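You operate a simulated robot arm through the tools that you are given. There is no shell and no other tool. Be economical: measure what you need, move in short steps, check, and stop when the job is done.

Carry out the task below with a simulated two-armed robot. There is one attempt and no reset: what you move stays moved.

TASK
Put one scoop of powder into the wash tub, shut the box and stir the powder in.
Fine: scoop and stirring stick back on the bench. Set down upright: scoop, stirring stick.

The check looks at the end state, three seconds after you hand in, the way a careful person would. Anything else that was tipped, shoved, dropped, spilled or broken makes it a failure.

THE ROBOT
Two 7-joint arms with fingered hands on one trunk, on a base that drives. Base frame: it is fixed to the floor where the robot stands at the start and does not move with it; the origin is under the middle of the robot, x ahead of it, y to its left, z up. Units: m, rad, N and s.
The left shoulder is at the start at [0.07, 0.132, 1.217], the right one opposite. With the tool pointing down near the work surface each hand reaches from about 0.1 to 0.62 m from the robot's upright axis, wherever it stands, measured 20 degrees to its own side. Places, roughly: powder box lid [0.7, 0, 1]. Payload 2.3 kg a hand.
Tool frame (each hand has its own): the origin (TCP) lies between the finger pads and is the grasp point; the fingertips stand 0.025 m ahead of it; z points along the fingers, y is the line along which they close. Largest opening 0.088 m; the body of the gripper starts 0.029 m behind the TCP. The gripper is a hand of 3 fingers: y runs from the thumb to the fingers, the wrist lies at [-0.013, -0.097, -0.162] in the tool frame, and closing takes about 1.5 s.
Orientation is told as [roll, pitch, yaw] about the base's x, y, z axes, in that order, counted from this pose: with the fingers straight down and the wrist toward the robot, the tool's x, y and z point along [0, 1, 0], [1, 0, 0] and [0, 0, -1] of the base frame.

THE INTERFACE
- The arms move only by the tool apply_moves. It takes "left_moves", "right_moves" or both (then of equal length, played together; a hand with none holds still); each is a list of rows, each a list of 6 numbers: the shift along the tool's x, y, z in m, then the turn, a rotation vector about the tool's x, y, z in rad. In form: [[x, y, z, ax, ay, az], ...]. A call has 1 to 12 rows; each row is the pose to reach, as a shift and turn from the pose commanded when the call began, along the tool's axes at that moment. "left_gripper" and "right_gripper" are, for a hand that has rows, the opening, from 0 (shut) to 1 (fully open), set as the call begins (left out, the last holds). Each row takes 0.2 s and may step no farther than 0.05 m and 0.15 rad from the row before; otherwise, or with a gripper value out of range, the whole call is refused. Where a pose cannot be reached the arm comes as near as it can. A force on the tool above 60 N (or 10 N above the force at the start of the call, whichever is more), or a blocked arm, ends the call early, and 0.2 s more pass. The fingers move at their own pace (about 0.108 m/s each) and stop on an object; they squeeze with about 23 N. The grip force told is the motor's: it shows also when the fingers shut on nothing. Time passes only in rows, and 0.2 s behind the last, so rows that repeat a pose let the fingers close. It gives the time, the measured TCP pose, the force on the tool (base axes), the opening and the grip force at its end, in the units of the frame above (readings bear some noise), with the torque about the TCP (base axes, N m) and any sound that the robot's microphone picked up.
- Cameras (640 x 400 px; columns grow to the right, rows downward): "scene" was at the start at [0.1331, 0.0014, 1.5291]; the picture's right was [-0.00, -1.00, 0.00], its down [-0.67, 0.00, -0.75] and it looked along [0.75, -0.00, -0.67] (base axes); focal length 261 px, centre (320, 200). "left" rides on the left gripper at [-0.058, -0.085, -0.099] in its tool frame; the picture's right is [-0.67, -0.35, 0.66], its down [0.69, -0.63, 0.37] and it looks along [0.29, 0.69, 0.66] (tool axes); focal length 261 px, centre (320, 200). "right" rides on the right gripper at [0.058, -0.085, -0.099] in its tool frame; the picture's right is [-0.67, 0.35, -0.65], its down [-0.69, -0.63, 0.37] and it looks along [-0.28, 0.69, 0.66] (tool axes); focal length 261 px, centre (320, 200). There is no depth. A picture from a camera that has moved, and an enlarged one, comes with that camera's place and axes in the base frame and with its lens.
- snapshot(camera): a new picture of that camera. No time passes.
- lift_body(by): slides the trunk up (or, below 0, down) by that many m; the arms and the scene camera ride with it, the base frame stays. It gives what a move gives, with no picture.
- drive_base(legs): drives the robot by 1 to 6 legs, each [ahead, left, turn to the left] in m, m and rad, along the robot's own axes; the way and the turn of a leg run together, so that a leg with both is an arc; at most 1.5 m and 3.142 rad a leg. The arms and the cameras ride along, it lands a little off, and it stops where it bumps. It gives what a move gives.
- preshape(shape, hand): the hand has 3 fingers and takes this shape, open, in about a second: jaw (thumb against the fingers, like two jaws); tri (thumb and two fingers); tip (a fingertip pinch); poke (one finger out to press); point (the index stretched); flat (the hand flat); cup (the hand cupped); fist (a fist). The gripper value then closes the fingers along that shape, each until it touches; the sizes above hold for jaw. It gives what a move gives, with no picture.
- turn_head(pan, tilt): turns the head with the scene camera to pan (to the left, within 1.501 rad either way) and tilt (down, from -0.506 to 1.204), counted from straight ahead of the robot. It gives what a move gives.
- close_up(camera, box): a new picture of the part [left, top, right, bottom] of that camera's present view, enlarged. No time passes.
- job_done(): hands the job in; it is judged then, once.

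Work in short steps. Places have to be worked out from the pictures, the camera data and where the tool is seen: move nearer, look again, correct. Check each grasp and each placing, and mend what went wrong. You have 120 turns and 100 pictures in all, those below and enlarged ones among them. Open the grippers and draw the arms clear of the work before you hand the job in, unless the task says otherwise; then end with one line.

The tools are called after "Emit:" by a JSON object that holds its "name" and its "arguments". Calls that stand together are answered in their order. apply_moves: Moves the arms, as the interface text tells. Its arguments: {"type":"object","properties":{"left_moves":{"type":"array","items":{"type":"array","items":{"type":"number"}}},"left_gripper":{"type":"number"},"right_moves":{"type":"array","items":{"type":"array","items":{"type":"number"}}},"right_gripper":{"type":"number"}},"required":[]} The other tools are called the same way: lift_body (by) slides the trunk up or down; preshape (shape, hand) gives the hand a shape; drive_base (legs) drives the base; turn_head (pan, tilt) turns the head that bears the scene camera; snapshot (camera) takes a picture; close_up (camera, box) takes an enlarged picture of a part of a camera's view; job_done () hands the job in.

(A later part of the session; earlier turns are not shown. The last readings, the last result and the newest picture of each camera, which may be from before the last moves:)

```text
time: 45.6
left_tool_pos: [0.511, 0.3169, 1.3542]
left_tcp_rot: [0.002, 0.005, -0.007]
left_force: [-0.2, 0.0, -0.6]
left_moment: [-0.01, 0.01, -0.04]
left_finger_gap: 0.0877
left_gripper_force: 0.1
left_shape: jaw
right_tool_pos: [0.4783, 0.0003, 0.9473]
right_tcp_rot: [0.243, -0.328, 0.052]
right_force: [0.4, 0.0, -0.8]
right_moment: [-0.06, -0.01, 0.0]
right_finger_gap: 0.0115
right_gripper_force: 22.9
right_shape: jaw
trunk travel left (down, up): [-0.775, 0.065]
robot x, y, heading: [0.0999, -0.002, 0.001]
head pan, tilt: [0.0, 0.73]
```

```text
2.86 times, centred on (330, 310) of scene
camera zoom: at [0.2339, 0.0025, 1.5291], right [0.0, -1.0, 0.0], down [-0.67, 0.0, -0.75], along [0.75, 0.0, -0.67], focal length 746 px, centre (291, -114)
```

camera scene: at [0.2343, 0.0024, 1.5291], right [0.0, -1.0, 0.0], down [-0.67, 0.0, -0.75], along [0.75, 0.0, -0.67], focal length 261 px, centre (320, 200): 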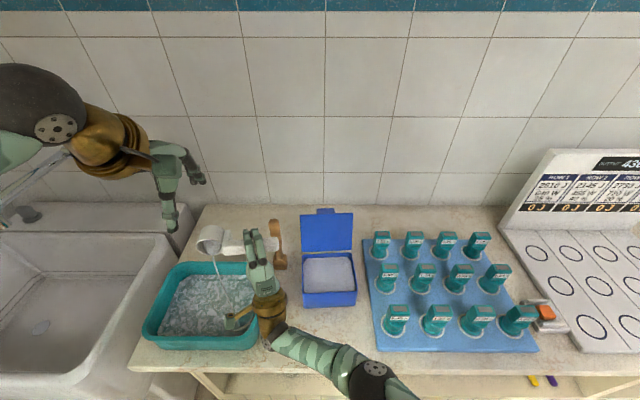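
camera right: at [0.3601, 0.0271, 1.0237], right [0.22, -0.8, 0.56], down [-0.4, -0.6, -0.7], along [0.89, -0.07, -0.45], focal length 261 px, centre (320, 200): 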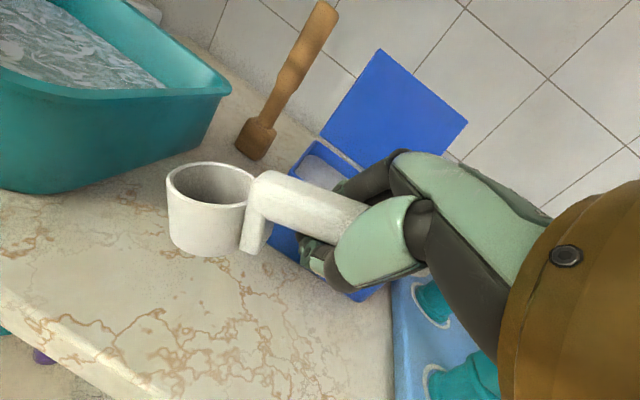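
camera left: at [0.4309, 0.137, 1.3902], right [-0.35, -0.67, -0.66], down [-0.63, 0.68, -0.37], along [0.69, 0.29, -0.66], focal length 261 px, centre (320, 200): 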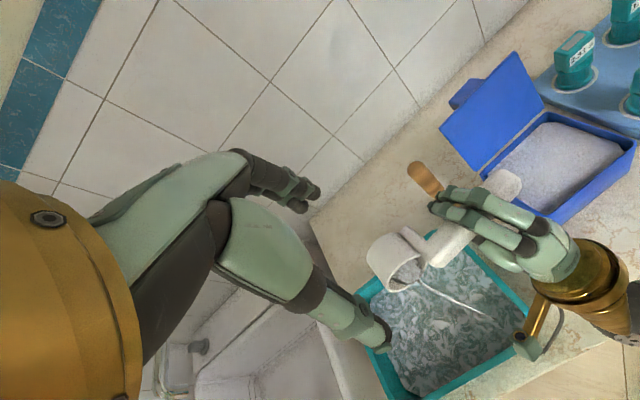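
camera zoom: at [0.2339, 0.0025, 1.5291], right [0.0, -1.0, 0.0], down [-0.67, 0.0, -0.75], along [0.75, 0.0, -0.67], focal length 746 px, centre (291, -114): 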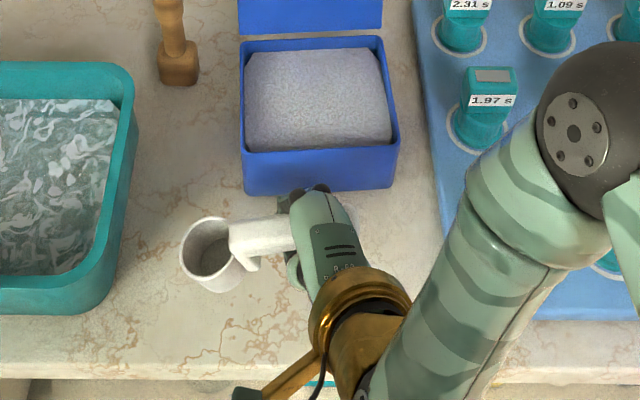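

The scoop has slipped to about 0.2 rad nose-down in the grip. I roll 0.2 rad nose-up and lower to about 1.5 cm above contact.

Emit:
{"name": "apply_moves", "arguments": {"right_moves": [[0, 0, 0, 0.0097, 0.0931, 0.0351], [0, 0, 0, 0.0194, 0.1862, 0.0702], [-0.0068, -0.0097, 0.0276, 0.0194, 0.1862, 0.0702], [-0.0068, -0.0097, 0.0276, 0.0194, 0.1862, 0.0702]]}}

Emit:
{"name": "snapshot", "arguments": {"camera": "right"}}

```text
time: 46.6
left_tool_pos: [0.5099, 0.3184, 1.3544]
left_tcp_rot: [0.003, 0.006, -0.006]
left_force: [0.4, 0.6, 0.5]
left_moment: [0.01, 0.01, 0.0]
left_finger_gap: 0.0876
left_gripper_force: 0.1
left_shape: jaw
right_tool_pos: [0.478, -0.0025, 0.918]
right_tcp_rot: [0.45, -0.286, -0.011]
right_force: [0.1, -0.6, -1.2]
right_moment: [-0.07, -0.03, 0.01]
right_finger_gap: 0.0113
right_gripper_force: 22.7
right_shape: jaw
trunk travel left (down, up): [-0.775, 0.065]
robot x, y, heading: [0.1003, 0.0021, 0.001]
head pan, tilt: [0.0, 0.73]
```

```text
29 pictures are left
camera right: at [0.3644, 0.0091, 1.0041], right [0.24, -0.89, 0.39], down [-0.43, -0.45, -0.78], along [0.87, 0.02, -0.49], focal length 261 px, centre (320, 200)
```

right: 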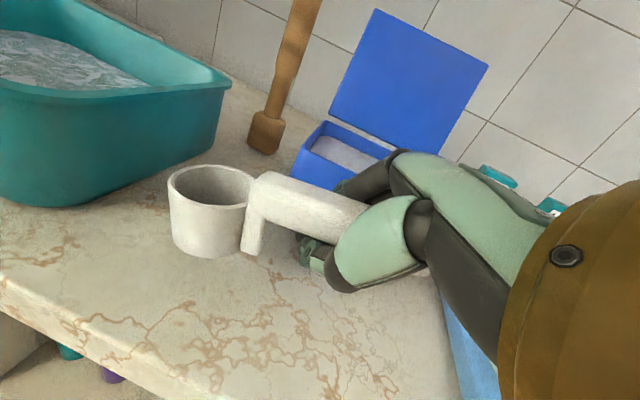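

Vertical vanishing direction says ~0.16 rad nose-down still. I roll that much more and lower slowly toward contact.

Emit:
{"name": "apply_moves", "arguments": {"right_moves": [[0, 0, 0, 0.0078, 0.0745, 0.0281], [0, 0, 0, 0.0155, 0.149, 0.0562], [-0.0044, -0.0028, 0.0086, 0.0155, 0.149, 0.0562], [-0.0066, -0.0042, 0.0129, 0.0155, 0.149, 0.0562], [-0.0088, -0.0056, 0.0172, 0.0155, 0.149, 0.0562], [-0.0088, -0.0056, 0.0172, 0.0155, 0.149, 0.0562]]}}

Emit:
{"name": "snapshot", "arguments": {"camera": "right"}}

```text
time: 48.0
left_tool_pos: [0.5112, 0.3167, 1.3531]
left_tcp_rot: [0.0, 0.006, -0.007]
left_force: [-0.5, -1.2, 1.4]
left_moment: [0.02, -0.04, 0.0]
left_finger_gap: 0.0876
left_gripper_force: 0.0
left_shape: jaw
right_tool_pos: [0.4785, -0.0042, 0.9005]
right_tcp_rot: [0.609, -0.245, -0.053]
right_force: [-0.4, 0.2, -1.5]
right_moment: [-0.06, 0.0, 0.03]
right_finger_gap: 0.0117
right_gripper_force: 22.7
right_shape: jaw
trunk travel left (down, up): [-0.775, 0.065]
robot x, y, heading: [0.0982, 0.0019, 0.007]
head pan, tilt: [0.0, 0.73]
```

```text
28 pictures are left
camera right: at [0.3683, -0.0066, 0.9892], right [0.25, -0.94, 0.23], down [-0.46, -0.33, -0.82], along [0.85, 0.1, -0.52], focal length 261 px, centre (320, 200)
```

right: 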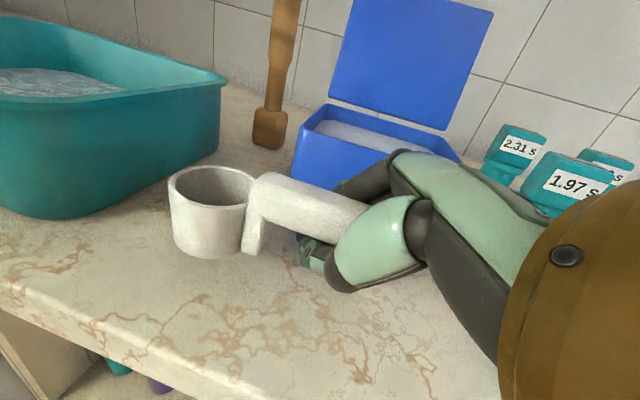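

Now the cup is vertical in view. I lower in 4 mm steps until it touches.

Emit:
{"name": "apply_moves", "arguments": {"right_moves": [[-0.0022, -0.001, 0.0032, 0, 0, 0], [-0.0044, -0.002, 0.0064, 0, 0, 0], [-0.0066, -0.0029, 0.0095, 0, 0, 0], [-0.0066, -0.0029, 0.0095, 0, 0, 0]]}}

```text
time: 49.0
left_tool_pos: [0.5106, 0.317, 1.3539]
left_tcp_rot: [0.002, 0.004, -0.007]
left_force: [1.0, 0.4, 0.5]
left_moment: [0.03, 0.0, 0.02]
left_finger_gap: 0.0876
left_gripper_force: 0.2
left_shape: jaw
right_tool_pos: [0.4797, -0.005, 0.8878]
right_tcp_rot: [0.608, -0.244, -0.051]
right_force: [-0.2, 0.9, -0.4]
right_moment: [-0.07, 0.03, -0.01]
right_finger_gap: 0.0115
right_gripper_force: 22.6
right_shape: jaw
trunk travel left (down, up): [-0.775, 0.065]
robot x, y, heading: [0.0984, 0.0022, 0.006]
head pan, tilt: [0.0, 0.73]
```

No contact yet (moment still −0.07). Two more small steps.

Emit:
{"name": "apply_moves", "arguments": {"right_moves": [[-0.0022, -0.001, 0.0032, 0, 0, 0], [-0.0033, -0.0015, 0.0048, 0, 0, 0], [-0.0033, -0.0015, 0.0048, 0, 0, 0]]}}

Emit:
{"name": "close_up", "arguments": {"camera": "right", "box": [140, 140, 380, 300]}}

```text
time: 49.8
left_tool_pos: [0.5099, 0.3167, 1.3532]
left_tcp_rot: [0.002, 0.005, -0.006]
left_force: [-0.1, -1.3, -0.3]
left_moment: [0.02, 0.04, -0.06]
left_finger_gap: 0.0876
left_gripper_force: 0.1
left_shape: jaw
right_tool_pos: [0.4801, -0.0055, 0.8824]
right_tcp_rot: [0.609, -0.245, -0.053]
right_force: [0.0, 0.2, -1.1]
right_moment: [-0.02, 0.02, 0.0]
right_finger_gap: 0.0117
right_gripper_force: 22.9
right_shape: jaw
trunk travel left (down, up): [-0.775, 0.065]
robot x, y, heading: [0.1003, -0.001, 0.006]
head pan, tilt: [0.0, 0.73]
```

```text
2.50 times, centred on (260, 220) of right
camera zoom: at [0.3694, -0.0077, 0.9711], right [0.25, -0.94, 0.23], down [-0.46, -0.33, -0.82], along [0.85, 0.1, -0.52], focal length 652 px, centre (470, 150)
```

zoom: 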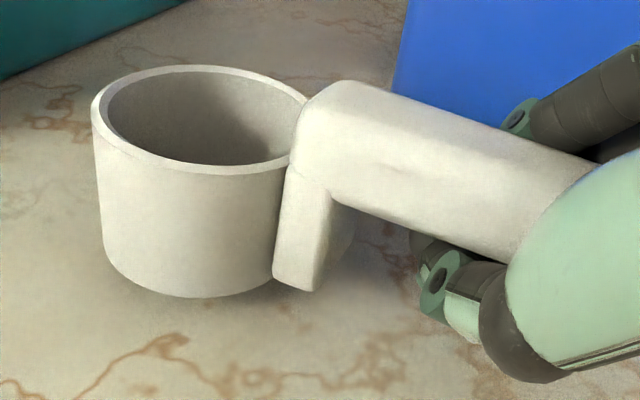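

Contact begins; cup stands vertical just at the bench. I open the hand, and withdraw along the tool axis.

Emit:
{"name": "apply_moves", "arguments": {"right_moves": [[0, 0, 0, 0, 0, 0], [0, 0, 0, 0, 0, 0], [0, 0, 0, 0, 0, 0], [0, 0, 0, 0, 0, 0], [0, 0, -0.02, 0, 0, 0], [0, 0, -0.05, 0, 0, 0], [0, 0, -0.09, 0, 0, 0], [0, 0, -0.13, 0, 0, 0], [0, 0, -0.16, 0, 0, 0]], "right_gripper": 0.7}}

Emit:
{"name": "snapshot", "arguments": {"camera": "scene"}}

```text
time: 51.8
left_tool_pos: [0.51, 0.3167, 1.3557]
left_tcp_rot: [0.001, 0.006, -0.007]
left_force: [0.1, -0.2, 0.2]
left_moment: [0.0, -0.01, -0.02]
left_finger_gap: 0.0874
left_gripper_force: 0.0
left_shape: jaw
right_tool_pos: [0.4431, -0.0952, 1.007]
right_tcp_rot: [0.607, -0.245, -0.054]
right_force: [-0.2, 0.2, -0.7]
right_moment: [0.03, 0.01, 0.01]
right_finger_gap: 0.0614
right_gripper_force: 0.1
right_shape: jaw
right hand out of reach, approached as far as the arm can: row 9
trunk travel left (down, up): [-0.775, 0.065]
robot x, y, heading: [0.1028, 0.0005, 0.006]
head pan, tilt: [0.0, 0.73]
```

```text
26 pictures are left
camera scene: at [0.2329, 0.0016, 1.5292], right [0.0, -1.0, 0.0], down [-0.67, 0.0, -0.75], along [0.75, 0.0, -0.67], focal length 261 px, centre (320, 200)
```

scene: 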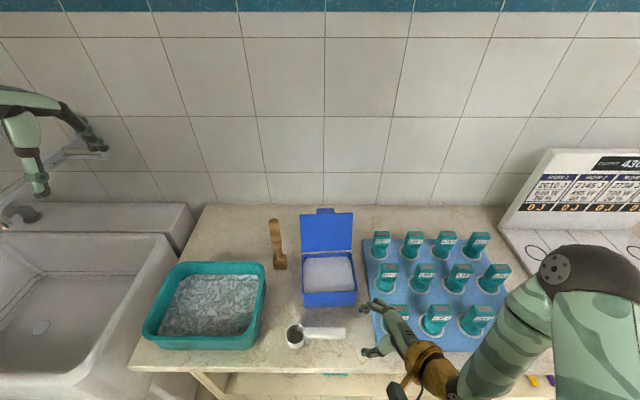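

Scoop stands upright on the bench. From earlier views the lid's top edge is at ≈ (0.712, −0.08…0.054, 1.05), hinge ≈ (0.68, ·, 0.93). I straighten and raise the right hand, then drive 6 cm ahead for reach behind the lid.

Emit:
{"name": "apply_moves", "arguments": {"right_moves": [[0.0227, 0.0127, -0.018, 0.0507, -0.1197, 0.0047], [0.0454, 0.0254, -0.036, 0.1014, -0.2395, 0.0094], [0.068, 0.0381, -0.054, 0.1521, -0.3592, 0.014], [0.0907, 0.0508, -0.072, 0.2028, -0.479, 0.0187], [0.1134, 0.0635, -0.09, 0.2535, -0.5987, 0.0234], [0.1134, 0.0635, -0.09, 0.2535, -0.5987, 0.0234]], "right_gripper": 0}}

Emit:
{"name": "drive_base", "arguments": {"legs": [[0.06, 0, 0]]}}

```text
time: 53.2
left_tool_pos: [0.5112, 0.3153, 1.3544]
left_tcp_rot: [0.004, 0.005, -0.008]
left_force: [0.1, -0.3, -0.5]
left_moment: [0.0, 0.02, 0.0]
left_finger_gap: 0.0875
left_gripper_force: 0.1
left_shape: jaw
right_tool_pos: [0.4764, -0.0544, 1.1577]
right_tcp_rot: [0.002, 0.002, 0.0]
right_force: [0.1, -0.8, 0.3]
right_moment: [0.01, -0.01, -0.01]
right_finger_gap: 0.0
right_gripper_force: 23.2
right_shape: jaw
right hand out of reach, approached as far as the arm can: row 1, 2, 4, 5
trunk travel left (down, up): [-0.775, 0.065]
robot x, y, heading: [0.1013, 0.0015, 0.004]
head pan, tilt: [0.0, 0.73]
```

```text
time: 54.1
left_tool_pos: [0.5586, 0.318, 1.3574]
left_tcp_rot: [0.003, -0.002, -0.005]
left_force: [-1.3, 0.6, -0.1]
left_moment: [-0.01, -0.04, 0.01]
left_finger_gap: 0.0878
left_gripper_force: 0.1
left_shape: jaw
right_tool_pos: [0.5249, -0.053, 1.1616]
right_tcp_rot: [0.0, -0.009, 0.004]
right_force: [-1.1, -0.6, 0.5]
right_moment: [0.03, -0.01, 0.0]
right_finger_gap: 0.0001
right_gripper_force: 23.6
right_shape: jaw
trunk travel left (down, up): [-0.775, 0.065]
robot x, y, heading: [0.1626, 0.0032, 0.001]
head pan, tilt: [0.0, 0.73]
```

Base moved to 0.16. I move the closed right hand over and behind the lid at z ≈ 1.165.

Emit:
{"name": "apply_moves", "arguments": {"right_moves": [[0.008, 0.045, 0, 0, 0, 0], [0.016, 0.09, 0, 0, 0, 0], [0.024, 0.135, 0, 0, 0, 0], [0.032, 0.18, 0, 0, 0, 0], [0.038, 0.225, 0, 0, 0, 0], [0.038, 0.24, 0, 0, 0, 0], [0.038, 0.24, 0, 0, 0, 0]]}}

Emit:
{"name": "snapshot", "arguments": {"camera": "scene"}}

Emit:
{"name": "snapshot", "arguments": {"camera": "right"}}

```text
time: 55.8
left_tool_pos: [0.5698, 0.3168, 1.3531]
left_tcp_rot: [0.001, 0.004, -0.006]
left_force: [-0.6, 0.6, 0.5]
left_moment: [0.01, -0.02, -0.04]
left_finger_gap: 0.0874
left_gripper_force: 0.1
left_shape: jaw
right_tool_pos: [0.733, -0.0225, 1.1532]
right_tcp_rot: [0.0, 0.001, 0.002]
right_force: [0.6, 0.0, 0.1]
right_moment: [0.0, 0.0, 0.0]
right_finger_gap: 0.0001
right_gripper_force: 22.6
right_shape: jaw
right hand out of reach, approached as far as the arm can: row 5, 6, 7
trunk travel left (down, up): [-0.775, 0.065]
robot x, y, heading: [0.1588, 0.0027, 0.007]
head pan, tilt: [0.0, 0.73]
```

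```text
25 pictures are left
camera scene: at [0.2943, 0.0033, 1.529], right [0.01, -1.0, 0.0], down [-0.67, 0.0, -0.74], along [0.74, 0.0, -0.67], focal length 261 px, centre (320, 200)
```

scene: 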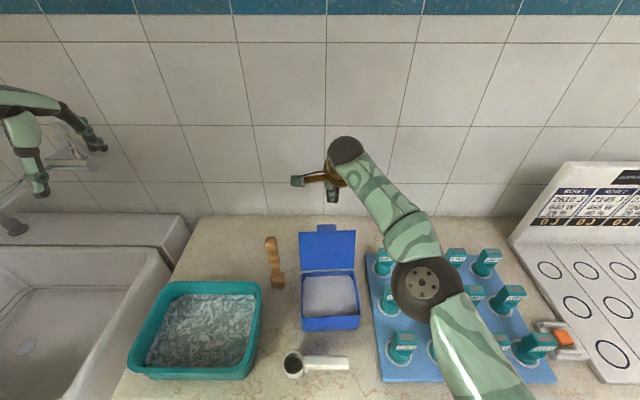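

```text
24 pictures are left
camera right: at [0.649, 0.036, 1.2509], right [0.35, -0.67, 0.66], down [-0.63, -0.69, -0.36], along [0.69, -0.28, -0.66], focal length 261 px, centre (320, 200)
```

right: 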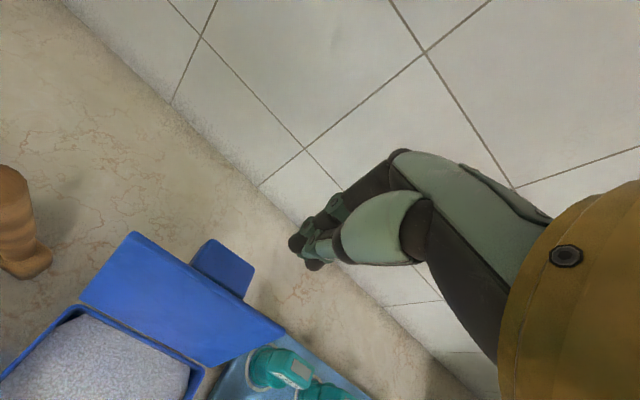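

The lid and its tab reach x ≈ 0.74, and the arm stops at 0.733. I drive another 5 cm ahead with the hand above the lid.

Emit:
{"name": "drive_base", "arguments": {"legs": [[0.05, 0, 0]]}}

```text
time: 56.7
left_tool_pos: [0.6084, 0.318, 1.3583]
left_tcp_rot: [0.002, -0.003, -0.005]
left_force: [-0.5, 0.0, 0.1]
left_moment: [0.02, -0.05, 0.0]
left_finger_gap: 0.0877
left_gripper_force: 0.1
left_shape: jaw
right_tool_pos: [0.7727, -0.0223, 1.1586]
right_tcp_rot: [0.0, -0.008, 0.003]
right_force: [-1.1, -0.3, 0.5]
right_moment: [-0.01, 0.01, -0.01]
right_finger_gap: 0.0
right_gripper_force: 23.3
right_shape: jaw
trunk travel left (down, up): [-0.775, 0.065]
robot x, y, heading: [0.2094, 0.0, 0.007]
head pan, tilt: [0.0, 0.73]
```

I correct back slightly and lower the closed fingers behind the lid to TCP z ≈ 1.05.

Emit:
{"name": "apply_moves", "arguments": {"right_moves": [[0, -0.03, 0, 0, 0, 0], [0, -0.03, 0, 0, 0, 0], [0, -0.03, 0.04, 0, 0, 0], [0, -0.03, 0.08, 0, 0, 0], [0, -0.03, 0.11, 0, 0, 0], [0, -0.03, 0.11, 0, 0, 0]]}}

Emit:
{"name": "snapshot", "arguments": {"camera": "right"}}

Emit:
{"name": "close_up", "arguments": {"camera": "scene", "box": [240, 180, 440, 380]}}

```text
time: 58.1
left_tool_pos: [0.6156, 0.3178, 1.3558]
left_tcp_rot: [0.0, 0.001, -0.003]
left_force: [-0.2, -0.3, 0.6]
left_moment: [0.01, 0.01, 0.0]
left_finger_gap: 0.0876
left_gripper_force: 0.0
left_shape: jaw
right_tool_pos: [0.7573, -0.0233, 1.0529]
right_tcp_rot: [0.006, -0.033, -0.001]
right_force: [9.9, -0.1, 28.2]
right_moment: [-0.22, 0.42, 0.04]
right_finger_gap: 0.0
right_gripper_force: 23.6
right_shape: jaw
trunk travel left (down, up): [-0.775, 0.065]
robot x, y, heading: [0.2081, -0.0007, 0.003]
head pan, tilt: [0.0, 0.73]
stopped in row 6 (right hand): the force on the tool passed its limit at 62 N (the readings are from after the stop); the commanded pose is now the measured one
```

```text
23 pictures are left
camera right: at [0.6698, 0.0347, 1.149], right [0.33, -0.68, 0.66], down [-0.62, -0.68, -0.39], along [0.71, -0.28, -0.64], focal length 261 px, centre (320, 200)
```

right: 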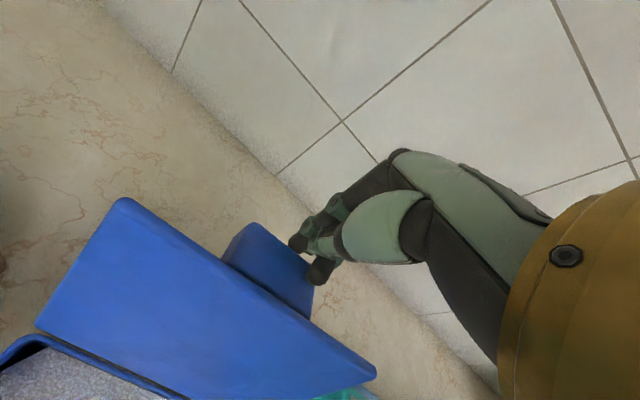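

```text
2.00 times, centred on (340, 280) of scene
camera zoom: at [0.3396, 0.0036, 1.5295], right [0.01, -1.0, 0.0], down [-0.66, 0.0, -0.75], along [0.75, 0.0, -0.66], focal length 522 px, centre (280, 40)
```

zoom: 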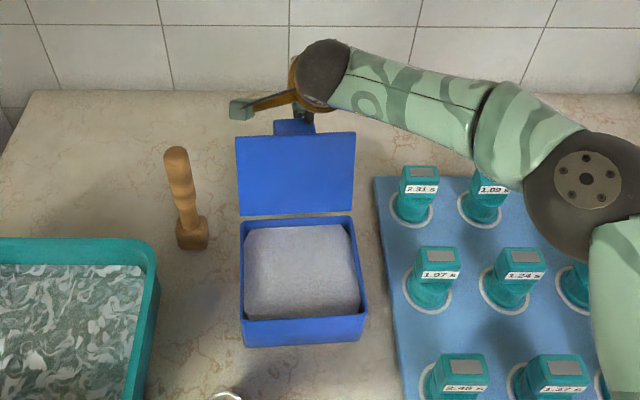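

The fingertips pressed on the lid's tab. I raise at once, move 3 cm further back, and read the position.

Emit:
{"name": "apply_moves", "arguments": {"right_moves": [[0, 0, -0.03, 0, 0, 0], [0, 0, -0.05, 0, 0, 0], [0.006, 0.02, -0.05, 0, 0, 0], [0.008, 0.035, -0.05, 0, 0, 0], [0.008, 0.035, -0.05, 0, 0, 0]]}}

```text
time: 59.3
left_tool_pos: [0.6199, 0.3159, 1.3542]
left_tcp_rot: [0.002, 0.005, -0.006]
left_force: [1.0, -0.2, -1.2]
left_moment: [0.02, -0.01, 0.0]
left_finger_gap: 0.0876
left_gripper_force: 0.1
left_shape: jaw
right_tool_pos: [0.7911, -0.0151, 1.0983]
right_tcp_rot: [0.004, -0.019, 0.0]
right_force: [0.6, 0.3, -0.2]
right_moment: [0.01, -0.02, -0.01]
right_finger_gap: 0.0
right_gripper_force: 23.0
right_shape: jaw
trunk travel left (down, up): [-0.775, 0.065]
robot x, y, heading: [0.2126, 0.0004, 0.006]
head pan, tilt: [0.0, 0.73]
```

At x 0.791, clear behind the tab. I lower 6 cm in small steps.

Emit:
{"name": "apply_moves", "arguments": {"right_moves": [[0, 0, 0.02, 0, 0, 0], [0, 0, 0.04, 0, 0, 0], [0, 0, 0.06, 0, 0, 0], [0, 0, 0.06, 0, 0, 0]]}}

Emit:
{"name": "snapshot", "arguments": {"camera": "right"}}

```text
time: 60.3
left_tool_pos: [0.6199, 0.3179, 1.3545]
left_tcp_rot: [0.003, 0.006, -0.005]
left_force: [0.2, 0.9, 0.7]
left_moment: [0.02, 0.0, 0.02]
left_finger_gap: 0.0876
left_gripper_force: 0.1
left_shape: jaw
right_tool_pos: [0.7931, -0.0156, 1.0388]
right_tcp_rot: [0.005, -0.017, -0.002]
right_force: [1.0, -0.4, -0.6]
right_moment: [0.0, 0.02, 0.03]
right_finger_gap: 0.0003
right_gripper_force: 22.8
right_shape: jaw
trunk travel left (down, up): [-0.775, 0.065]
robot x, y, heading: [0.2098, 0.0007, 0.007]
head pan, tilt: [0.0, 0.73]
```

```text
21 pictures are left
camera right: at [0.7076, 0.0425, 1.1347], right [0.34, -0.67, 0.66], down [-0.62, -0.68, -0.38], along [0.71, -0.28, -0.65], focal length 261 px, centre (320, 200)
```

right: 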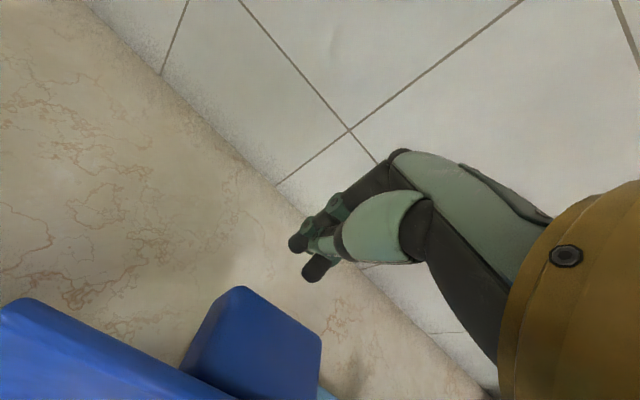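

Behind the tab, no contact. I pull toward the robot slowly, swinging the lid past vertical.

Emit:
{"name": "apply_moves", "arguments": {"right_moves": [[0, -0.02, 0, 0, 0, 0], [0, -0.04, 0, 0, 0, 0], [0, -0.06, 0, 0, 0, 0], [0, -0.08, 0, 0, 0, 0], [0, -0.1, 0, 0, 0, 0], [0, -0.12, 0, 0, 0, 0], [0, -0.135, 0, 0, 0, 0], [0, -0.135, 0, 0, 0, 0]]}}

Emit:
{"name": "close_up", "arguments": {"camera": "scene", "box": [220, 160, 440, 400]}}

```text
time: 62.1
left_tool_pos: [0.6197, 0.3175, 1.3533]
left_tcp_rot: [0.002, 0.006, -0.006]
left_force: [0.4, -0.2, -1.1]
left_moment: [0.02, 0.03, -0.01]
left_finger_gap: 0.0878
left_gripper_force: 0.0
left_shape: jaw
right_tool_pos: [0.6585, -0.017, 1.036]
right_tcp_rot: [0.004, -0.019, -0.003]
right_force: [-0.4, -0.1, 0.8]
right_moment: [-0.01, -0.01, 0.05]
right_finger_gap: 0.0
right_gripper_force: 22.7
right_shape: jaw
trunk travel left (down, up): [-0.775, 0.065]
robot x, y, heading: [0.2098, -0.0014, 0.002]
head pan, tilt: [0.0, 0.73]
```

```text
1.67 times, centred on (330, 280) of scene
camera zoom: at [0.3437, 0.003, 1.5291], right [0.01, -1.0, 0.0], down [-0.67, 0.0, -0.75], along [0.75, 0.0, -0.67], focal length 435 px, centre (303, 67)
```

zoom: 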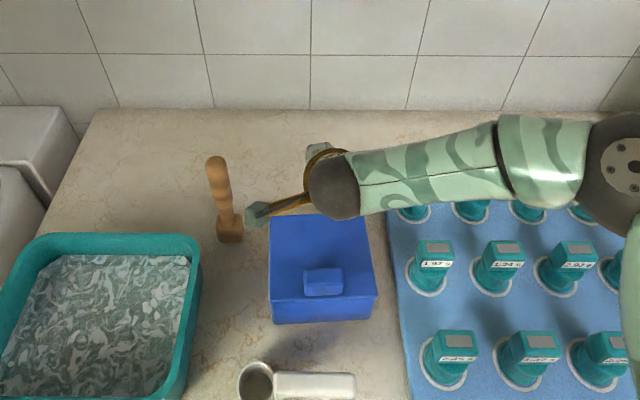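

The lid has swung shut. I press it gently at the centre to make sure it's fully down.

Emit:
{"name": "apply_moves", "arguments": {"right_moves": [[0, -0.02, 0, 0, 0, 0], [0, -0.035, 0.02, 0, 0, 0], [0, -0.035, 0.045, 0, 0, 0], [0, -0.035, 0.06, 0, 0, 0], [0, -0.035, 0.066, 0, 0, 0], [0, -0.035, 0.072, 0, 0, 0], [0, -0.035, 0.078, 0, 0, 0]]}}

```text
time: 63.7
left_tool_pos: [0.6154, 0.3176, 1.3561]
left_tcp_rot: [-0.001, 0.002, -0.005]
left_force: [0.0, 0.1, -0.4]
left_moment: [0.03, -0.02, 0.0]
left_finger_gap: 0.0876
left_gripper_force: 0.1
left_shape: jaw
right_tool_pos: [0.6251, -0.0154, 0.9611]
right_tcp_rot: [0.006, -0.03, -0.003]
right_force: [9.3, -0.4, 30.4]
right_moment: [0.1, -0.26, -0.05]
right_finger_gap: 0.0
right_gripper_force: 23.1
right_shape: jaw
trunk travel left (down, up): [-0.775, 0.065]
robot x, y, heading: [0.2109, 0.0017, 0.009]
head pan, tilt: [0.0, 0.73]
```

The lid is pressed shut (30 N). I raise and retract the right hand, then bring the left hand above the stick (≈ (0.688, 0.12), top ≈ 1.05).

Emit:
{"name": "apply_moves", "arguments": {"right_moves": [[0, 0, -0.04, 0, 0, 0], [0, 0, -0.08, 0, 0, 0], [0, 0, -0.12, 0, 0, 0], [0, 0, -0.16, 0, 0, 0], [0, 0, -0.19, 0, 0, 0], [-0.03, -0.03, -0.19, 0, 0, 0], [-0.06, -0.06, -0.19, 0, 0, 0], [-0.09, -0.09, -0.19, 0, 0, 0], [-0.12, -0.12, -0.19, 0, 0, 0], [-0.14, -0.14, -0.19, 0, 0, 0], [-0.14, -0.14, -0.19, 0, 0, 0]], "left_moves": [[0, 0, 0, 0, 0, 0], [0, 0, 0, 0, 0, 0], [0, 0, 0, 0, 0, 0], [0, 0, 0, 0, 0, 0], [0, 0, 0, 0, 0, 0], [-0.03, 0.01, 0.03, 0, 0, 0], [-0.06, 0.02, 0.06, 0, 0, 0], [-0.09, 0.03, 0.09, 0, 0, 0], [-0.12, 0.04, 0.115, 0, 0, 0], [-0.15, 0.05, 0.14, 0, 0, 0], [-0.15, 0.05, 0.14, 0, 0, 0]]}}

Emit:
{"name": "snapshot", "arguments": {"camera": "left"}}

Emit:
{"name": "close_up", "arguments": {"camera": "scene", "box": [160, 160, 400, 400]}}

```text
time: 66.1
left_tool_pos: [0.669, 0.167, 1.2106]
left_tcp_rot: [0.0, 0.003, -0.004]
left_force: [0.1, -0.3, -0.1]
left_moment: [0.0, -0.04, 0.01]
left_finger_gap: 0.0878
left_gripper_force: 0.1
left_shape: jaw
right_tool_pos: [0.5165, -0.1493, 1.1733]
right_tcp_rot: [0.003, -0.015, -0.002]
right_force: [0.4, 0.2, -0.5]
right_moment: [0.01, -0.02, -0.02]
right_finger_gap: 0.0002
right_gripper_force: 22.9
right_shape: jaw
right hand out of reach, approached as far as the arm can: row 9, 10, 11
trunk travel left (down, up): [-0.775, 0.065]
robot x, y, heading: [0.2109, 0.0031, 0.004]
head pan, tilt: [0.0, 0.73]
```

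```text
19 pictures are left
camera left: at [0.5855, 0.1111, 1.3108], right [-0.35, -0.67, -0.65], down [-0.63, 0.69, -0.36], along [0.69, 0.28, -0.66], focal length 261 px, centre (320, 200)
```

left: 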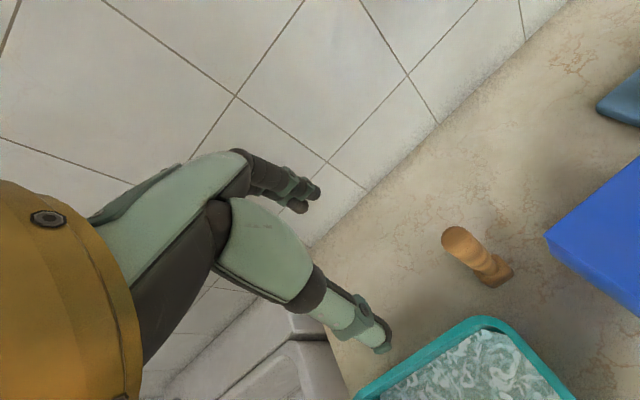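

```text
1.67 times, centred on (280, 280) of scene
camera zoom: at [0.3433, 0.0035, 1.5292], right [0.01, -1.0, 0.0], down [-0.67, 0.0, -0.75], along [0.75, 0.0, -0.67], focal length 435 px, centre (387, 67)
```

zoom: 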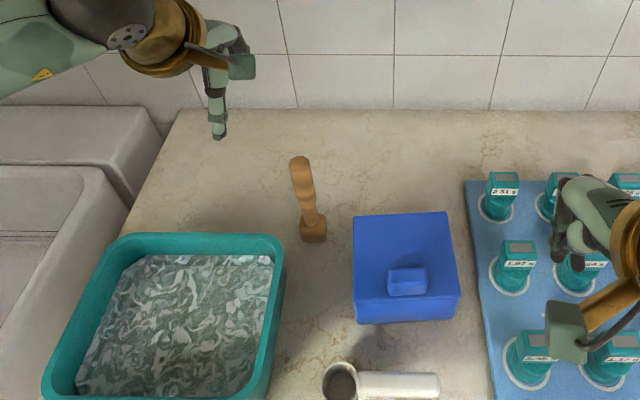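

Stick axis triangulates to (0.686, 0.119), top ≈ 1.055, vertical. I position the open left hand over it and descend so the jaws straddle the handle's top.

Emit:
{"name": "apply_moves", "arguments": {"left_moves": [[-0.025, 0.009, 0.03, 0, 0, 0], [-0.048, 0.017, 0.06, 0, 0, 0], [-0.048, 0.017, 0.09, 0, 0, 0], [-0.048, 0.017, 0.1, 0, 0, 0], [-0.048, 0.017, 0.1, 0, 0, 0]], "left_gripper": 1}}

Emit:
{"name": "snapshot", "arguments": {"camera": "left"}}

```text
time: 67.3
left_tool_pos: [0.6821, 0.115, 1.1114]
left_tcp_rot: [0.003, 0.005, -0.005]
left_force: [-0.2, -0.3, -0.3]
left_moment: [-0.02, 0.0, 0.0]
left_finger_gap: 0.0878
left_gripper_force: 0.1
left_shape: jaw
right_tool_pos: [0.5172, -0.1505, 1.1746]
right_tcp_rot: [0.004, -0.017, -0.001]
right_force: [0.3, 0.2, 0.8]
right_moment: [-0.02, 0.0, 0.01]
right_finger_gap: 0.0002
right_gripper_force: 22.5
right_shape: jaw
trunk travel left (down, up): [-0.775, 0.065]
robot x, y, heading: [0.2107, 0.0041, 0.006]
head pan, tilt: [0.0, 0.73]
```

```text
17 pictures are left
camera left: at [0.5977, 0.0597, 1.2124], right [-0.35, -0.67, -0.66], down [-0.63, 0.69, -0.36], along [0.69, 0.28, -0.66], focal length 261 px, centre (320, 200)
```

left: 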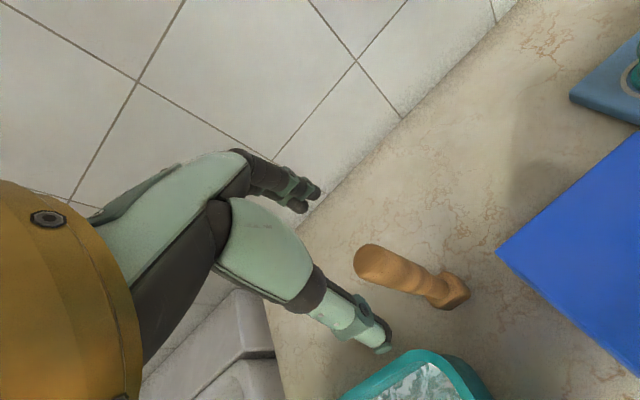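

The stick top reads (0.683, 0.116), matching. I descend to TCP z ≈ 1.032 and close.

Emit:
{"name": "apply_moves", "arguments": {"left_moves": [[0.001, 0.001, 0.03, 0, 0, 0], [0.001, 0.001, 0.06, 0, 0, 0], [0.001, 0.001, 0.079, 0, 0, 0], [0.001, 0.001, 0.079, 0, 0, 0]]}}

Emit:
{"name": "apply_moves", "arguments": {"left_moves": [[0, 0, 0, 0, 0, 0], [0, 0, 0, 0, 0, 0], [0, 0, 0, 0, 0, 0], [0, 0, 0, 0, 0, 0], [0, 0, 0, 0, 0, 0], [0, 0, 0, 0, 0, 0], [0, 0, 0, 0, 0, 0], [0, 0, 0, 0, 0, 0]], "left_gripper": 0}}

Emit:
{"name": "snapshot", "arguments": {"camera": "left"}}

```text
time: 68.3
left_tool_pos: [0.686, 0.1191, 1.0332]
left_tcp_rot: [0.004, 0.003, -0.007]
left_force: [0.1, 0.2, -0.3]
left_moment: [-0.04, 0.0, 0.01]
left_finger_gap: 0.0879
left_gripper_force: 0.0
left_shape: jaw
right_tool_pos: [0.5175, -0.1491, 1.1738]
right_tcp_rot: [0.007, -0.015, -0.002]
right_force: [0.4, 0.8, 0.2]
right_moment: [0.01, 0.01, 0.01]
right_finger_gap: 0.0
right_gripper_force: 23.2
right_shape: jaw
trunk travel left (down, up): [-0.775, 0.065]
robot x, y, heading: [0.2117, 0.0034, 0.006]
head pan, tilt: [0.0, 0.73]
```

```text
time: 70.1
left_tool_pos: [0.6848, 0.1187, 1.0347]
left_tcp_rot: [0.001, 0.006, -0.005]
left_force: [0.3, -0.4, 0.5]
left_moment: [-0.04, -0.01, 0.01]
left_finger_gap: 0.0204
left_gripper_force: 23.3
left_shape: jaw
right_tool_pos: [0.5164, -0.1498, 1.1742]
right_tcp_rot: [0.006, -0.016, -0.002]
right_force: [-0.6, -2.1, 0.2]
right_moment: [-0.02, 0.0, 0.03]
right_finger_gap: 0.0
right_gripper_force: 23.0
right_shape: jaw
trunk travel left (down, up): [-0.775, 0.065]
robot x, y, heading: [0.2098, 0.0017, 0.009]
head pan, tilt: [0.0, 0.73]
```

```text
16 pictures are left
camera left: at [0.6017, 0.0628, 1.1333], right [-0.35, -0.67, -0.65], down [-0.63, 0.69, -0.36], along [0.69, 0.28, -0.66], focal length 261 px, centre (320, 200)
```

left: 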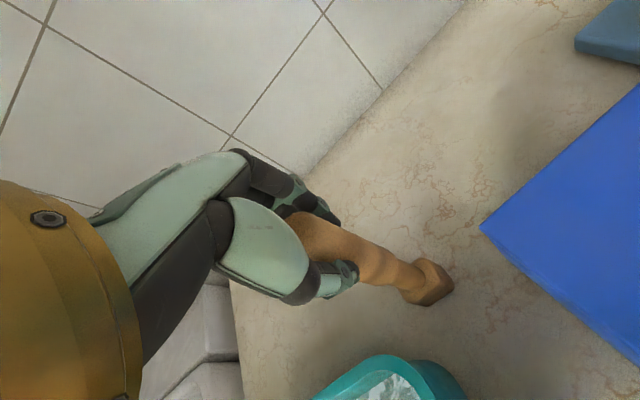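

Gripped (gap 20 mm); stick bottom is 0.185 below TCP. I lift 16 cm, straight up, and check.

Emit:
{"name": "apply_moves", "arguments": {"left_moves": [[0, 0, -0.02, 0, 0, 0], [0, 0, -0.05, 0, 0, 0], [0, 0, -0.09, 0, 0, 0], [0, 0, -0.13, 0, 0, 0], [0, 0, -0.16, 0, 0, 0], [0, 0, -0.16, 0, 0, 0]]}}

Emit:
{"name": "close_up", "arguments": {"camera": "scene", "box": [140, 120, 400, 360]}}

Emit:
{"name": "snapshot", "arguments": {"camera": "left"}}

```text
time: 71.5
left_tool_pos: [0.6879, 0.1211, 1.1958]
left_tcp_rot: [0.001, 0.006, -0.004]
left_force: [-0.4, 0.8, -1.8]
left_moment: [0.01, -0.01, -0.03]
left_finger_gap: 0.0203
left_gripper_force: 23.1
left_shape: jaw
right_tool_pos: [0.5175, -0.1494, 1.1724]
right_tcp_rot: [0.005, -0.017, -0.001]
right_force: [1.5, 0.9, 0.4]
right_moment: [0.01, 0.01, 0.05]
right_finger_gap: 0.0
right_gripper_force: 22.9
right_shape: jaw
trunk travel left (down, up): [-0.775, 0.065]
robot x, y, heading: [0.2074, -0.0024, 0.004]
head pan, tilt: [0.0, 0.73]
```

```text
1.67 times, centred on (270, 240) of scene
camera zoom: at [0.3442, 0.003, 1.5291], right [0.01, -1.0, 0.0], down [-0.67, 0.0, -0.74], along [0.74, 0.0, -0.67], focal length 435 px, centre (403, 133)
```

zoom: 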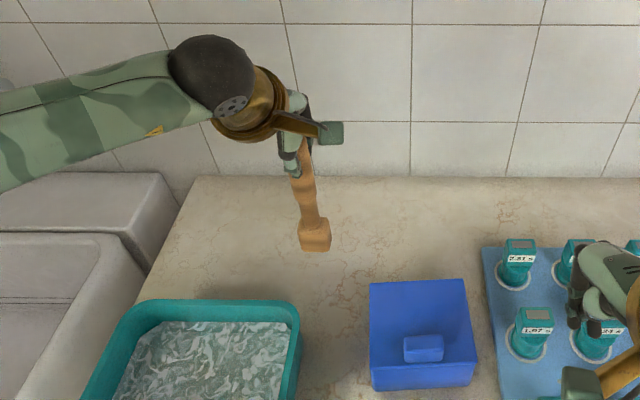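

```text
14 pictures are left
camera left: at [0.6042, 0.0641, 1.2955], right [-0.36, -0.67, -0.65], down [-0.63, 0.69, -0.36], along [0.69, 0.28, -0.66], focal length 261 px, centre (320, 200)
```

left: 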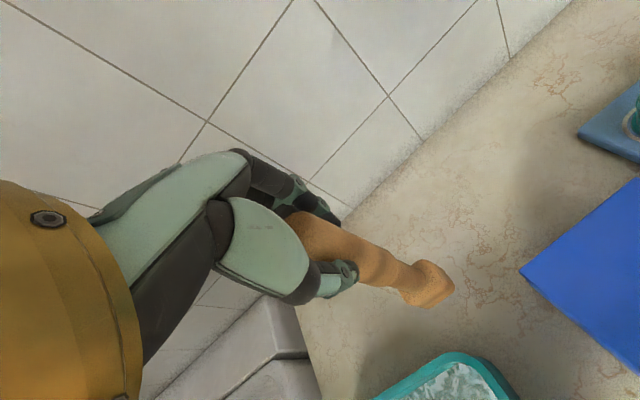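

Stick hangs vertically, no slip. I carry it over the tub centre (0.552, 0.262) and lower so its head is in the wash water (bottom ≈ 0.885).

Emit:
{"name": "apply_moves", "arguments": {"left_moves": [[0.028, -0.027, 0, 0, 0, 0], [0.056, -0.054, 0, 0, 0, 0], [0.085, -0.081, 0, 0, 0, 0], [0.113, -0.108, 0, 0, 0, 0], [0.141, -0.135, 0, 0, 0, 0], [0.141, -0.135, 0.04, 0, 0, 0], [0.141, -0.135, 0.08, 0, 0, 0], [0.141, -0.135, 0.11, 0, 0, 0], [0.141, -0.135, 0.125, 0, 0, 0], [0.141, -0.135, 0.125, 0, 0, 0]]}}

Emit:
{"name": "snapshot", "arguments": {"camera": "scene"}}

```text
time: 73.7
left_tool_pos: [0.5487, 0.2632, 1.0699]
left_tcp_rot: [0.002, 0.003, -0.004]
left_force: [-0.8, 0.4, -2.2]
left_moment: [0.02, 0.04, -0.03]
left_finger_gap: 0.0201
left_gripper_force: 23.1
left_shape: jaw
right_tool_pos: [0.5189, -0.1497, 1.1736]
right_tcp_rot: [0.005, -0.016, -0.001]
right_force: [0.5, 0.9, 0.0]
right_moment: [0.0, -0.02, -0.03]
right_finger_gap: 0.0003
right_gripper_force: 23.3
right_shape: jaw
trunk travel left (down, up): [-0.775, 0.065]
robot x, y, heading: [0.2103, 0.0044, 0.003]
head pan, tilt: [0.0, 0.73]
```

```text
13 pictures are left
camera scene: at [0.3439, 0.0031, 1.5291], right [0.01, -1.0, 0.0], down [-0.67, 0.0, -0.75], along [0.75, 0.0, -0.67], focal length 261 px, centre (320, 200)
```

scene: 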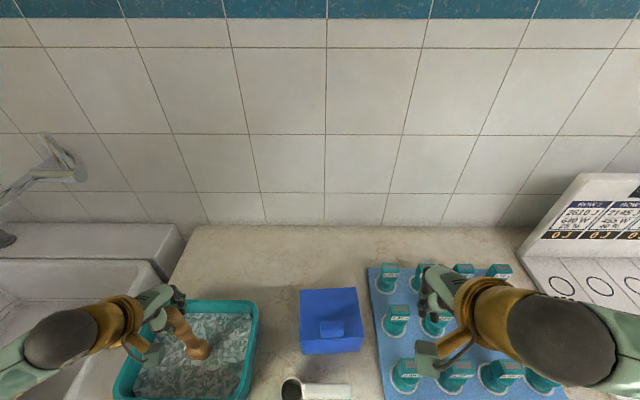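

The head still looks at/above the surface. I lower 2 cm more, watching for the tub floor.

Emit:
{"name": "apply_moves", "arguments": {"left_moves": [[0, 0, 0.008, 0, 0, 0], [0, 0, 0.015, 0, 0, 0], [0, 0, 0.02, 0, 0, 0], [0, 0, 0.02, 0, 0, 0]]}}

Emit:
{"name": "close_up", "arguments": {"camera": "scene", "box": [100, 260, 300, 400]}}

```text
time: 74.7
left_tool_pos: [0.5495, 0.263, 1.0518]
left_tcp_rot: [0.001, 0.005, -0.007]
left_force: [0.8, -0.1, -1.8]
left_moment: [-0.01, -0.03, -0.04]
left_finger_gap: 0.02
left_gripper_force: 23.3
left_shape: jaw
right_tool_pos: [0.5177, -0.1504, 1.174]
right_tcp_rot: [0.004, -0.015, -0.003]
right_force: [-0.3, 0.1, 0.6]
right_moment: [-0.03, 0.0, 0.0]
right_finger_gap: 0.0
right_gripper_force: 23.0
right_shape: jaw
trunk travel left (down, up): [-0.775, 0.065]
robot x, y, heading: [0.2153, -0.0028, 0.005]
head pan, tilt: [0.0, 0.73]
```

```text
2.86 times, centred on (200, 330) of scene
camera zoom: at [0.3437, 0.0033, 1.5291], right [0.01, -1.0, 0.0], down [-0.67, 0.0, -0.75], along [0.75, 0.0, -0.67], focal length 746 px, centre (663, -171)
```

zoom: 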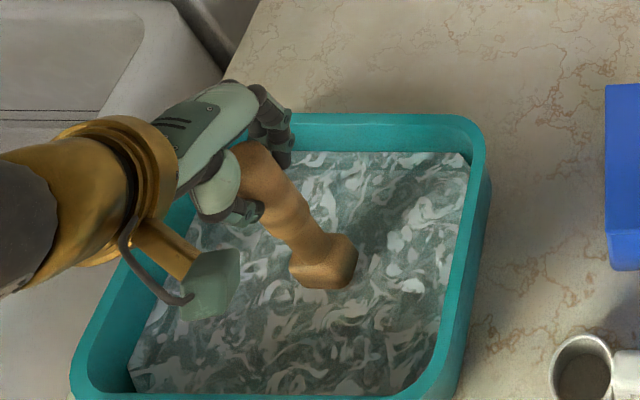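

The head is immersed now (bottom ≈ 0.867, off the floor). I stir with ellipses inside the tub.

Emit:
{"name": "apply_moves", "arguments": {"left_moves": [[0, 0.035, 0, 0, 0, 0], [0.039, 0.025, 0, 0, 0, 0], [0.055, 0, 0, 0, 0, 0], [0.039, -0.025, 0, 0, 0, 0], [0, -0.035, 0, 0, 0, 0], [-0.039, -0.025, 0, 0, 0, 0], [-0.055, 0, 0, 0, 0, 0], [-0.039, 0.025, 0, 0, 0, 0], [0, 0.035, 0, 0, 0, 0], [0.025, 0.015, 0, 0, 0, 0], [0.01, -0.015, 0, 0, 0, 0], [0, 0, 0, 0, 0, 0]]}}

Emit:
{"name": "apply_moves", "arguments": {"left_moves": [[0, 0.035, 0, 0, 0, 0], [0.039, 0.025, 0, 0, 0, 0], [0.055, 0, 0, 0, 0, 0], [0.039, -0.025, 0, 0, 0, 0], [0, -0.035, 0, 0, 0, 0], [-0.039, -0.025, 0, 0, 0, 0], [-0.055, 0, 0, 0, 0, 0], [-0.039, 0.025, 0, 0, 0, 0], [0, 0.035, 0, 0, 0, 0], [0.025, 0.015, 0, 0, 0, 0], [0.01, -0.015, 0, 0, 0, 0], [0, 0, 0, 0, 0, 0]]}}

Emit:
{"name": "close_up", "arguments": {"camera": "scene", "box": [100, 260, 300, 400]}}

```text
time: 77.3
left_tool_pos: [0.5512, 0.2609, 1.0503]
left_tcp_rot: [0.002, 0.005, -0.005]
left_force: [0.9, 0.3, -2.0]
left_moment: [0.0, 0.06, 0.0]
left_finger_gap: 0.02
left_gripper_force: 23.2
left_shape: jaw
left hand out of reach, approached as far as the arm can: row 5, 6, 7
right_tool_pos: [0.5198, -0.1505, 1.1736]
right_tcp_rot: [0.006, -0.014, -0.002]
right_force: [0.4, 0.2, 1.2]
right_moment: [-0.03, 0.03, 0.03]
right_finger_gap: 0.0001
right_gripper_force: 22.2
right_shape: jaw
trunk travel left (down, up): [-0.775, 0.065]
robot x, y, heading: [0.2113, 0.0032, 0.009]
head pan, tilt: [0.0, 0.73]
```

```text
time: 79.9
left_tool_pos: [0.5527, 0.2603, 1.0507]
left_tcp_rot: [0.0, 0.006, -0.003]
left_force: [-0.8, 0.4, -1.3]
left_moment: [0.01, -0.02, 0.02]
left_finger_gap: 0.0198
left_gripper_force: 23.4
left_shape: jaw
left hand out of reach, approached as far as the arm can: row 5, 6
right_tool_pos: [0.519, -0.1494, 1.174]
right_tcp_rot: [0.004, -0.014, -0.003]
right_force: [-0.2, -0.9, 0.4]
right_moment: [0.01, -0.01, 0.02]
right_finger_gap: 0.0001
right_gripper_force: 23.4
right_shape: jaw
trunk travel left (down, up): [-0.775, 0.065]
robot x, y, heading: [0.2112, 0.0022, 0.005]
head pan, tilt: [0.0, 0.73]
```

```text
2.86 times, centred on (200, 330) of scene
camera zoom: at [0.3456, 0.0037, 1.5289], right [0.01, -1.0, 0.0], down [-0.67, 0.0, -0.74], along [0.74, 0.0, -0.67], focal length 746 px, centre (663, -171)
```

zoom: 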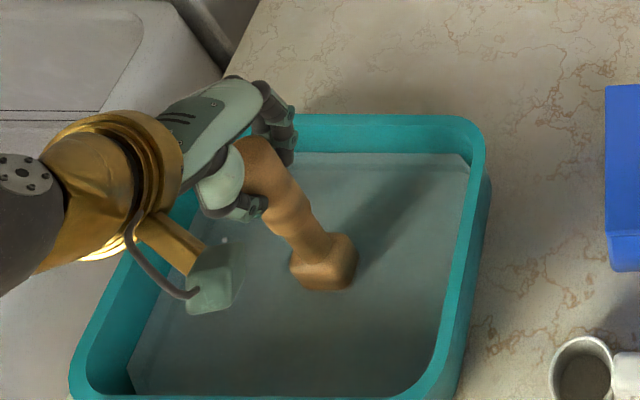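

The powder is fully stirred in (clear, uniform water). I lift the stick, let it drip over the tub, and carry it back above its old spot.

Emit:
{"name": "apply_moves", "arguments": {"left_moves": [[0, 0, -0.04, 0, 0, 0], [0, 0, -0.08, 0, 0, 0], [0, 0, -0.12, 0, 0, 0], [0, 0, -0.145, 0, 0, 0], [0, 0, -0.145, 0, 0, 0], [0, 0, -0.145, 0, 0, 0], [0, 0, -0.145, 0, 0, 0], [0, 0, -0.145, 0, 0, 0], [0, 0, -0.145, 0, 0, 0], [0, 0, -0.145, 0, 0, 0]]}}

Emit:
{"name": "apply_moves", "arguments": {"left_moves": [[-0.028, 0.027, 0, 0, 0, 0], [-0.056, 0.054, 0, 0, 0, 0], [-0.085, 0.081, 0, 0, 0, 0], [-0.113, 0.108, 0, 0, 0, 0], [-0.141, 0.135, 0, 0, 0, 0], [-0.141, 0.135, 0.04, 0, 0, 0], [-0.141, 0.135, 0.08, 0, 0, 0], [-0.141, 0.135, 0.12, 0, 0, 0], [-0.141, 0.135, 0.145, 0, 0, 0], [-0.141, 0.135, 0.145, 0, 0, 0]]}}

Emit:
{"name": "snapshot", "arguments": {"camera": "left"}}

```text
time: 82.1
left_tool_pos: [0.5541, 0.2645, 1.1933]
left_tcp_rot: [-0.001, 0.007, -0.005]
left_force: [-0.3, 0.7, -1.8]
left_moment: [-0.04, -0.08, 0.01]
left_finger_gap: 0.0189
left_gripper_force: 23.0
left_shape: jaw
left hand out of reach, approached as far as the arm can: row 1, 2, 3, 4
right_tool_pos: [0.5171, -0.1483, 1.1747]
right_tcp_rot: [0.006, -0.016, -0.002]
right_force: [0.1, 0.7, -0.4]
right_moment: [0.02, -0.01, -0.04]
right_finger_gap: 0.0002
right_gripper_force: 22.8
right_shape: jaw
trunk travel left (down, up): [-0.775, 0.065]
robot x, y, heading: [0.2133, 0.0016, 0.003]
head pan, tilt: [0.0, 0.73]
```

```text
time: 84.3
left_tool_pos: [0.6816, 0.1187, 1.0482]
left_tcp_rot: [0.004, 0.008, -0.006]
left_force: [0.4, 0.2, -0.1]
left_moment: [0.02, -0.01, 0.02]
left_finger_gap: 0.0153
left_gripper_force: 22.8
left_shape: jaw
right_tool_pos: [0.5172, -0.1491, 1.1742]
right_tcp_rot: [0.005, -0.017, -0.002]
right_force: [0.6, 0.9, -0.5]
right_moment: [-0.01, 0.02, 0.0]
right_finger_gap: 0.0
right_gripper_force: 23.4
right_shape: jaw
trunk travel left (down, up): [-0.775, 0.065]
robot x, y, heading: [0.2132, -0.0003, 0.005]
head pan, tilt: [0.0, 0.73]
```

```text
10 pictures are left
camera left: at [0.5971, 0.0616, 1.147], right [-0.35, -0.67, -0.66], down [-0.63, 0.69, -0.36], along [0.69, 0.28, -0.66], focal length 261 px, centre (320, 200)
```

left: 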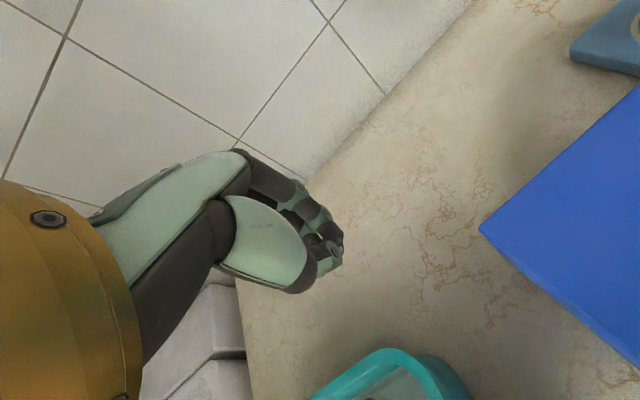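

The stick has slipped from the hand; I look where it is.

Emit:
{"name": "snapshot", "arguments": {"camera": "scene"}}

```text
9 pictures are left
camera scene: at [0.3427, 0.0029, 1.5292], right [0.01, -1.0, 0.0], down [-0.67, 0.0, -0.75], along [0.75, 0.0, -0.67], focal length 261 px, centre (320, 200)
```

scene: 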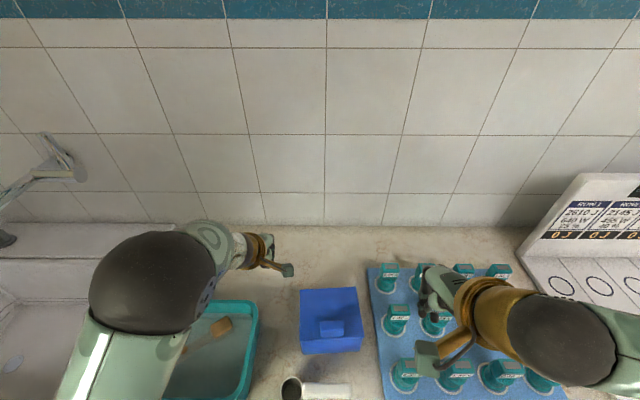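

The stick dropped back into the tub (lying against its wall). I raise the left hand clear to see it.

Emit:
{"name": "apply_moves", "arguments": {"left_moves": [[0, 0, -0.04, 0, 0, 0], [0, 0, -0.08, 0, 0, 0], [0.01, 0, -0.12, 0, 0, 0], [0.03, 0, -0.16, 0, 0, 0], [0.05, 0, -0.18, 0, 0, 0], [0.05, 0, -0.18, 0, 0, 0]], "left_gripper": 1}}

Emit:
{"name": "close_up", "arguments": {"camera": "scene", "box": [80, 270, 300, 400]}}

```text
time: 85.7
left_tool_pos: [0.6857, 0.1724, 1.2297]
left_tcp_rot: [0.002, 0.005, -0.006]
left_force: [0.0, 0.5, 0.6]
left_moment: [0.03, -0.04, -0.02]
left_finger_gap: 0.0877
left_gripper_force: 0.1
left_shape: jaw
right_tool_pos: [0.5182, -0.1513, 1.1742]
right_tcp_rot: [0.007, -0.014, 0.0]
right_force: [0.1, -0.5, 0.3]
right_moment: [0.02, 0.02, 0.01]
right_finger_gap: 0.0
right_gripper_force: 23.3
right_shape: jaw
trunk travel left (down, up): [-0.775, 0.065]
robot x, y, heading: [0.21, 0.0013, 0.006]
head pan, tilt: [0.0, 0.73]
```

```text
2.91 times, centred on (190, 335) of scene
camera zoom: at [0.3435, 0.002, 1.5291], right [0.01, -1.0, 0.0], down [-0.67, 0.0, -0.75], along [0.75, 0.0, -0.67], focal length 759 px, centre (698, -193)
```

zoom: 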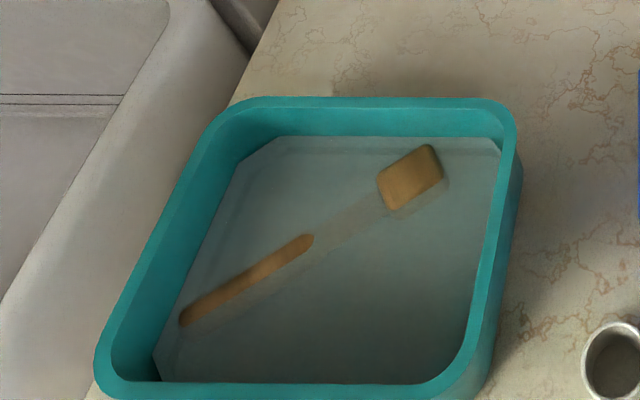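

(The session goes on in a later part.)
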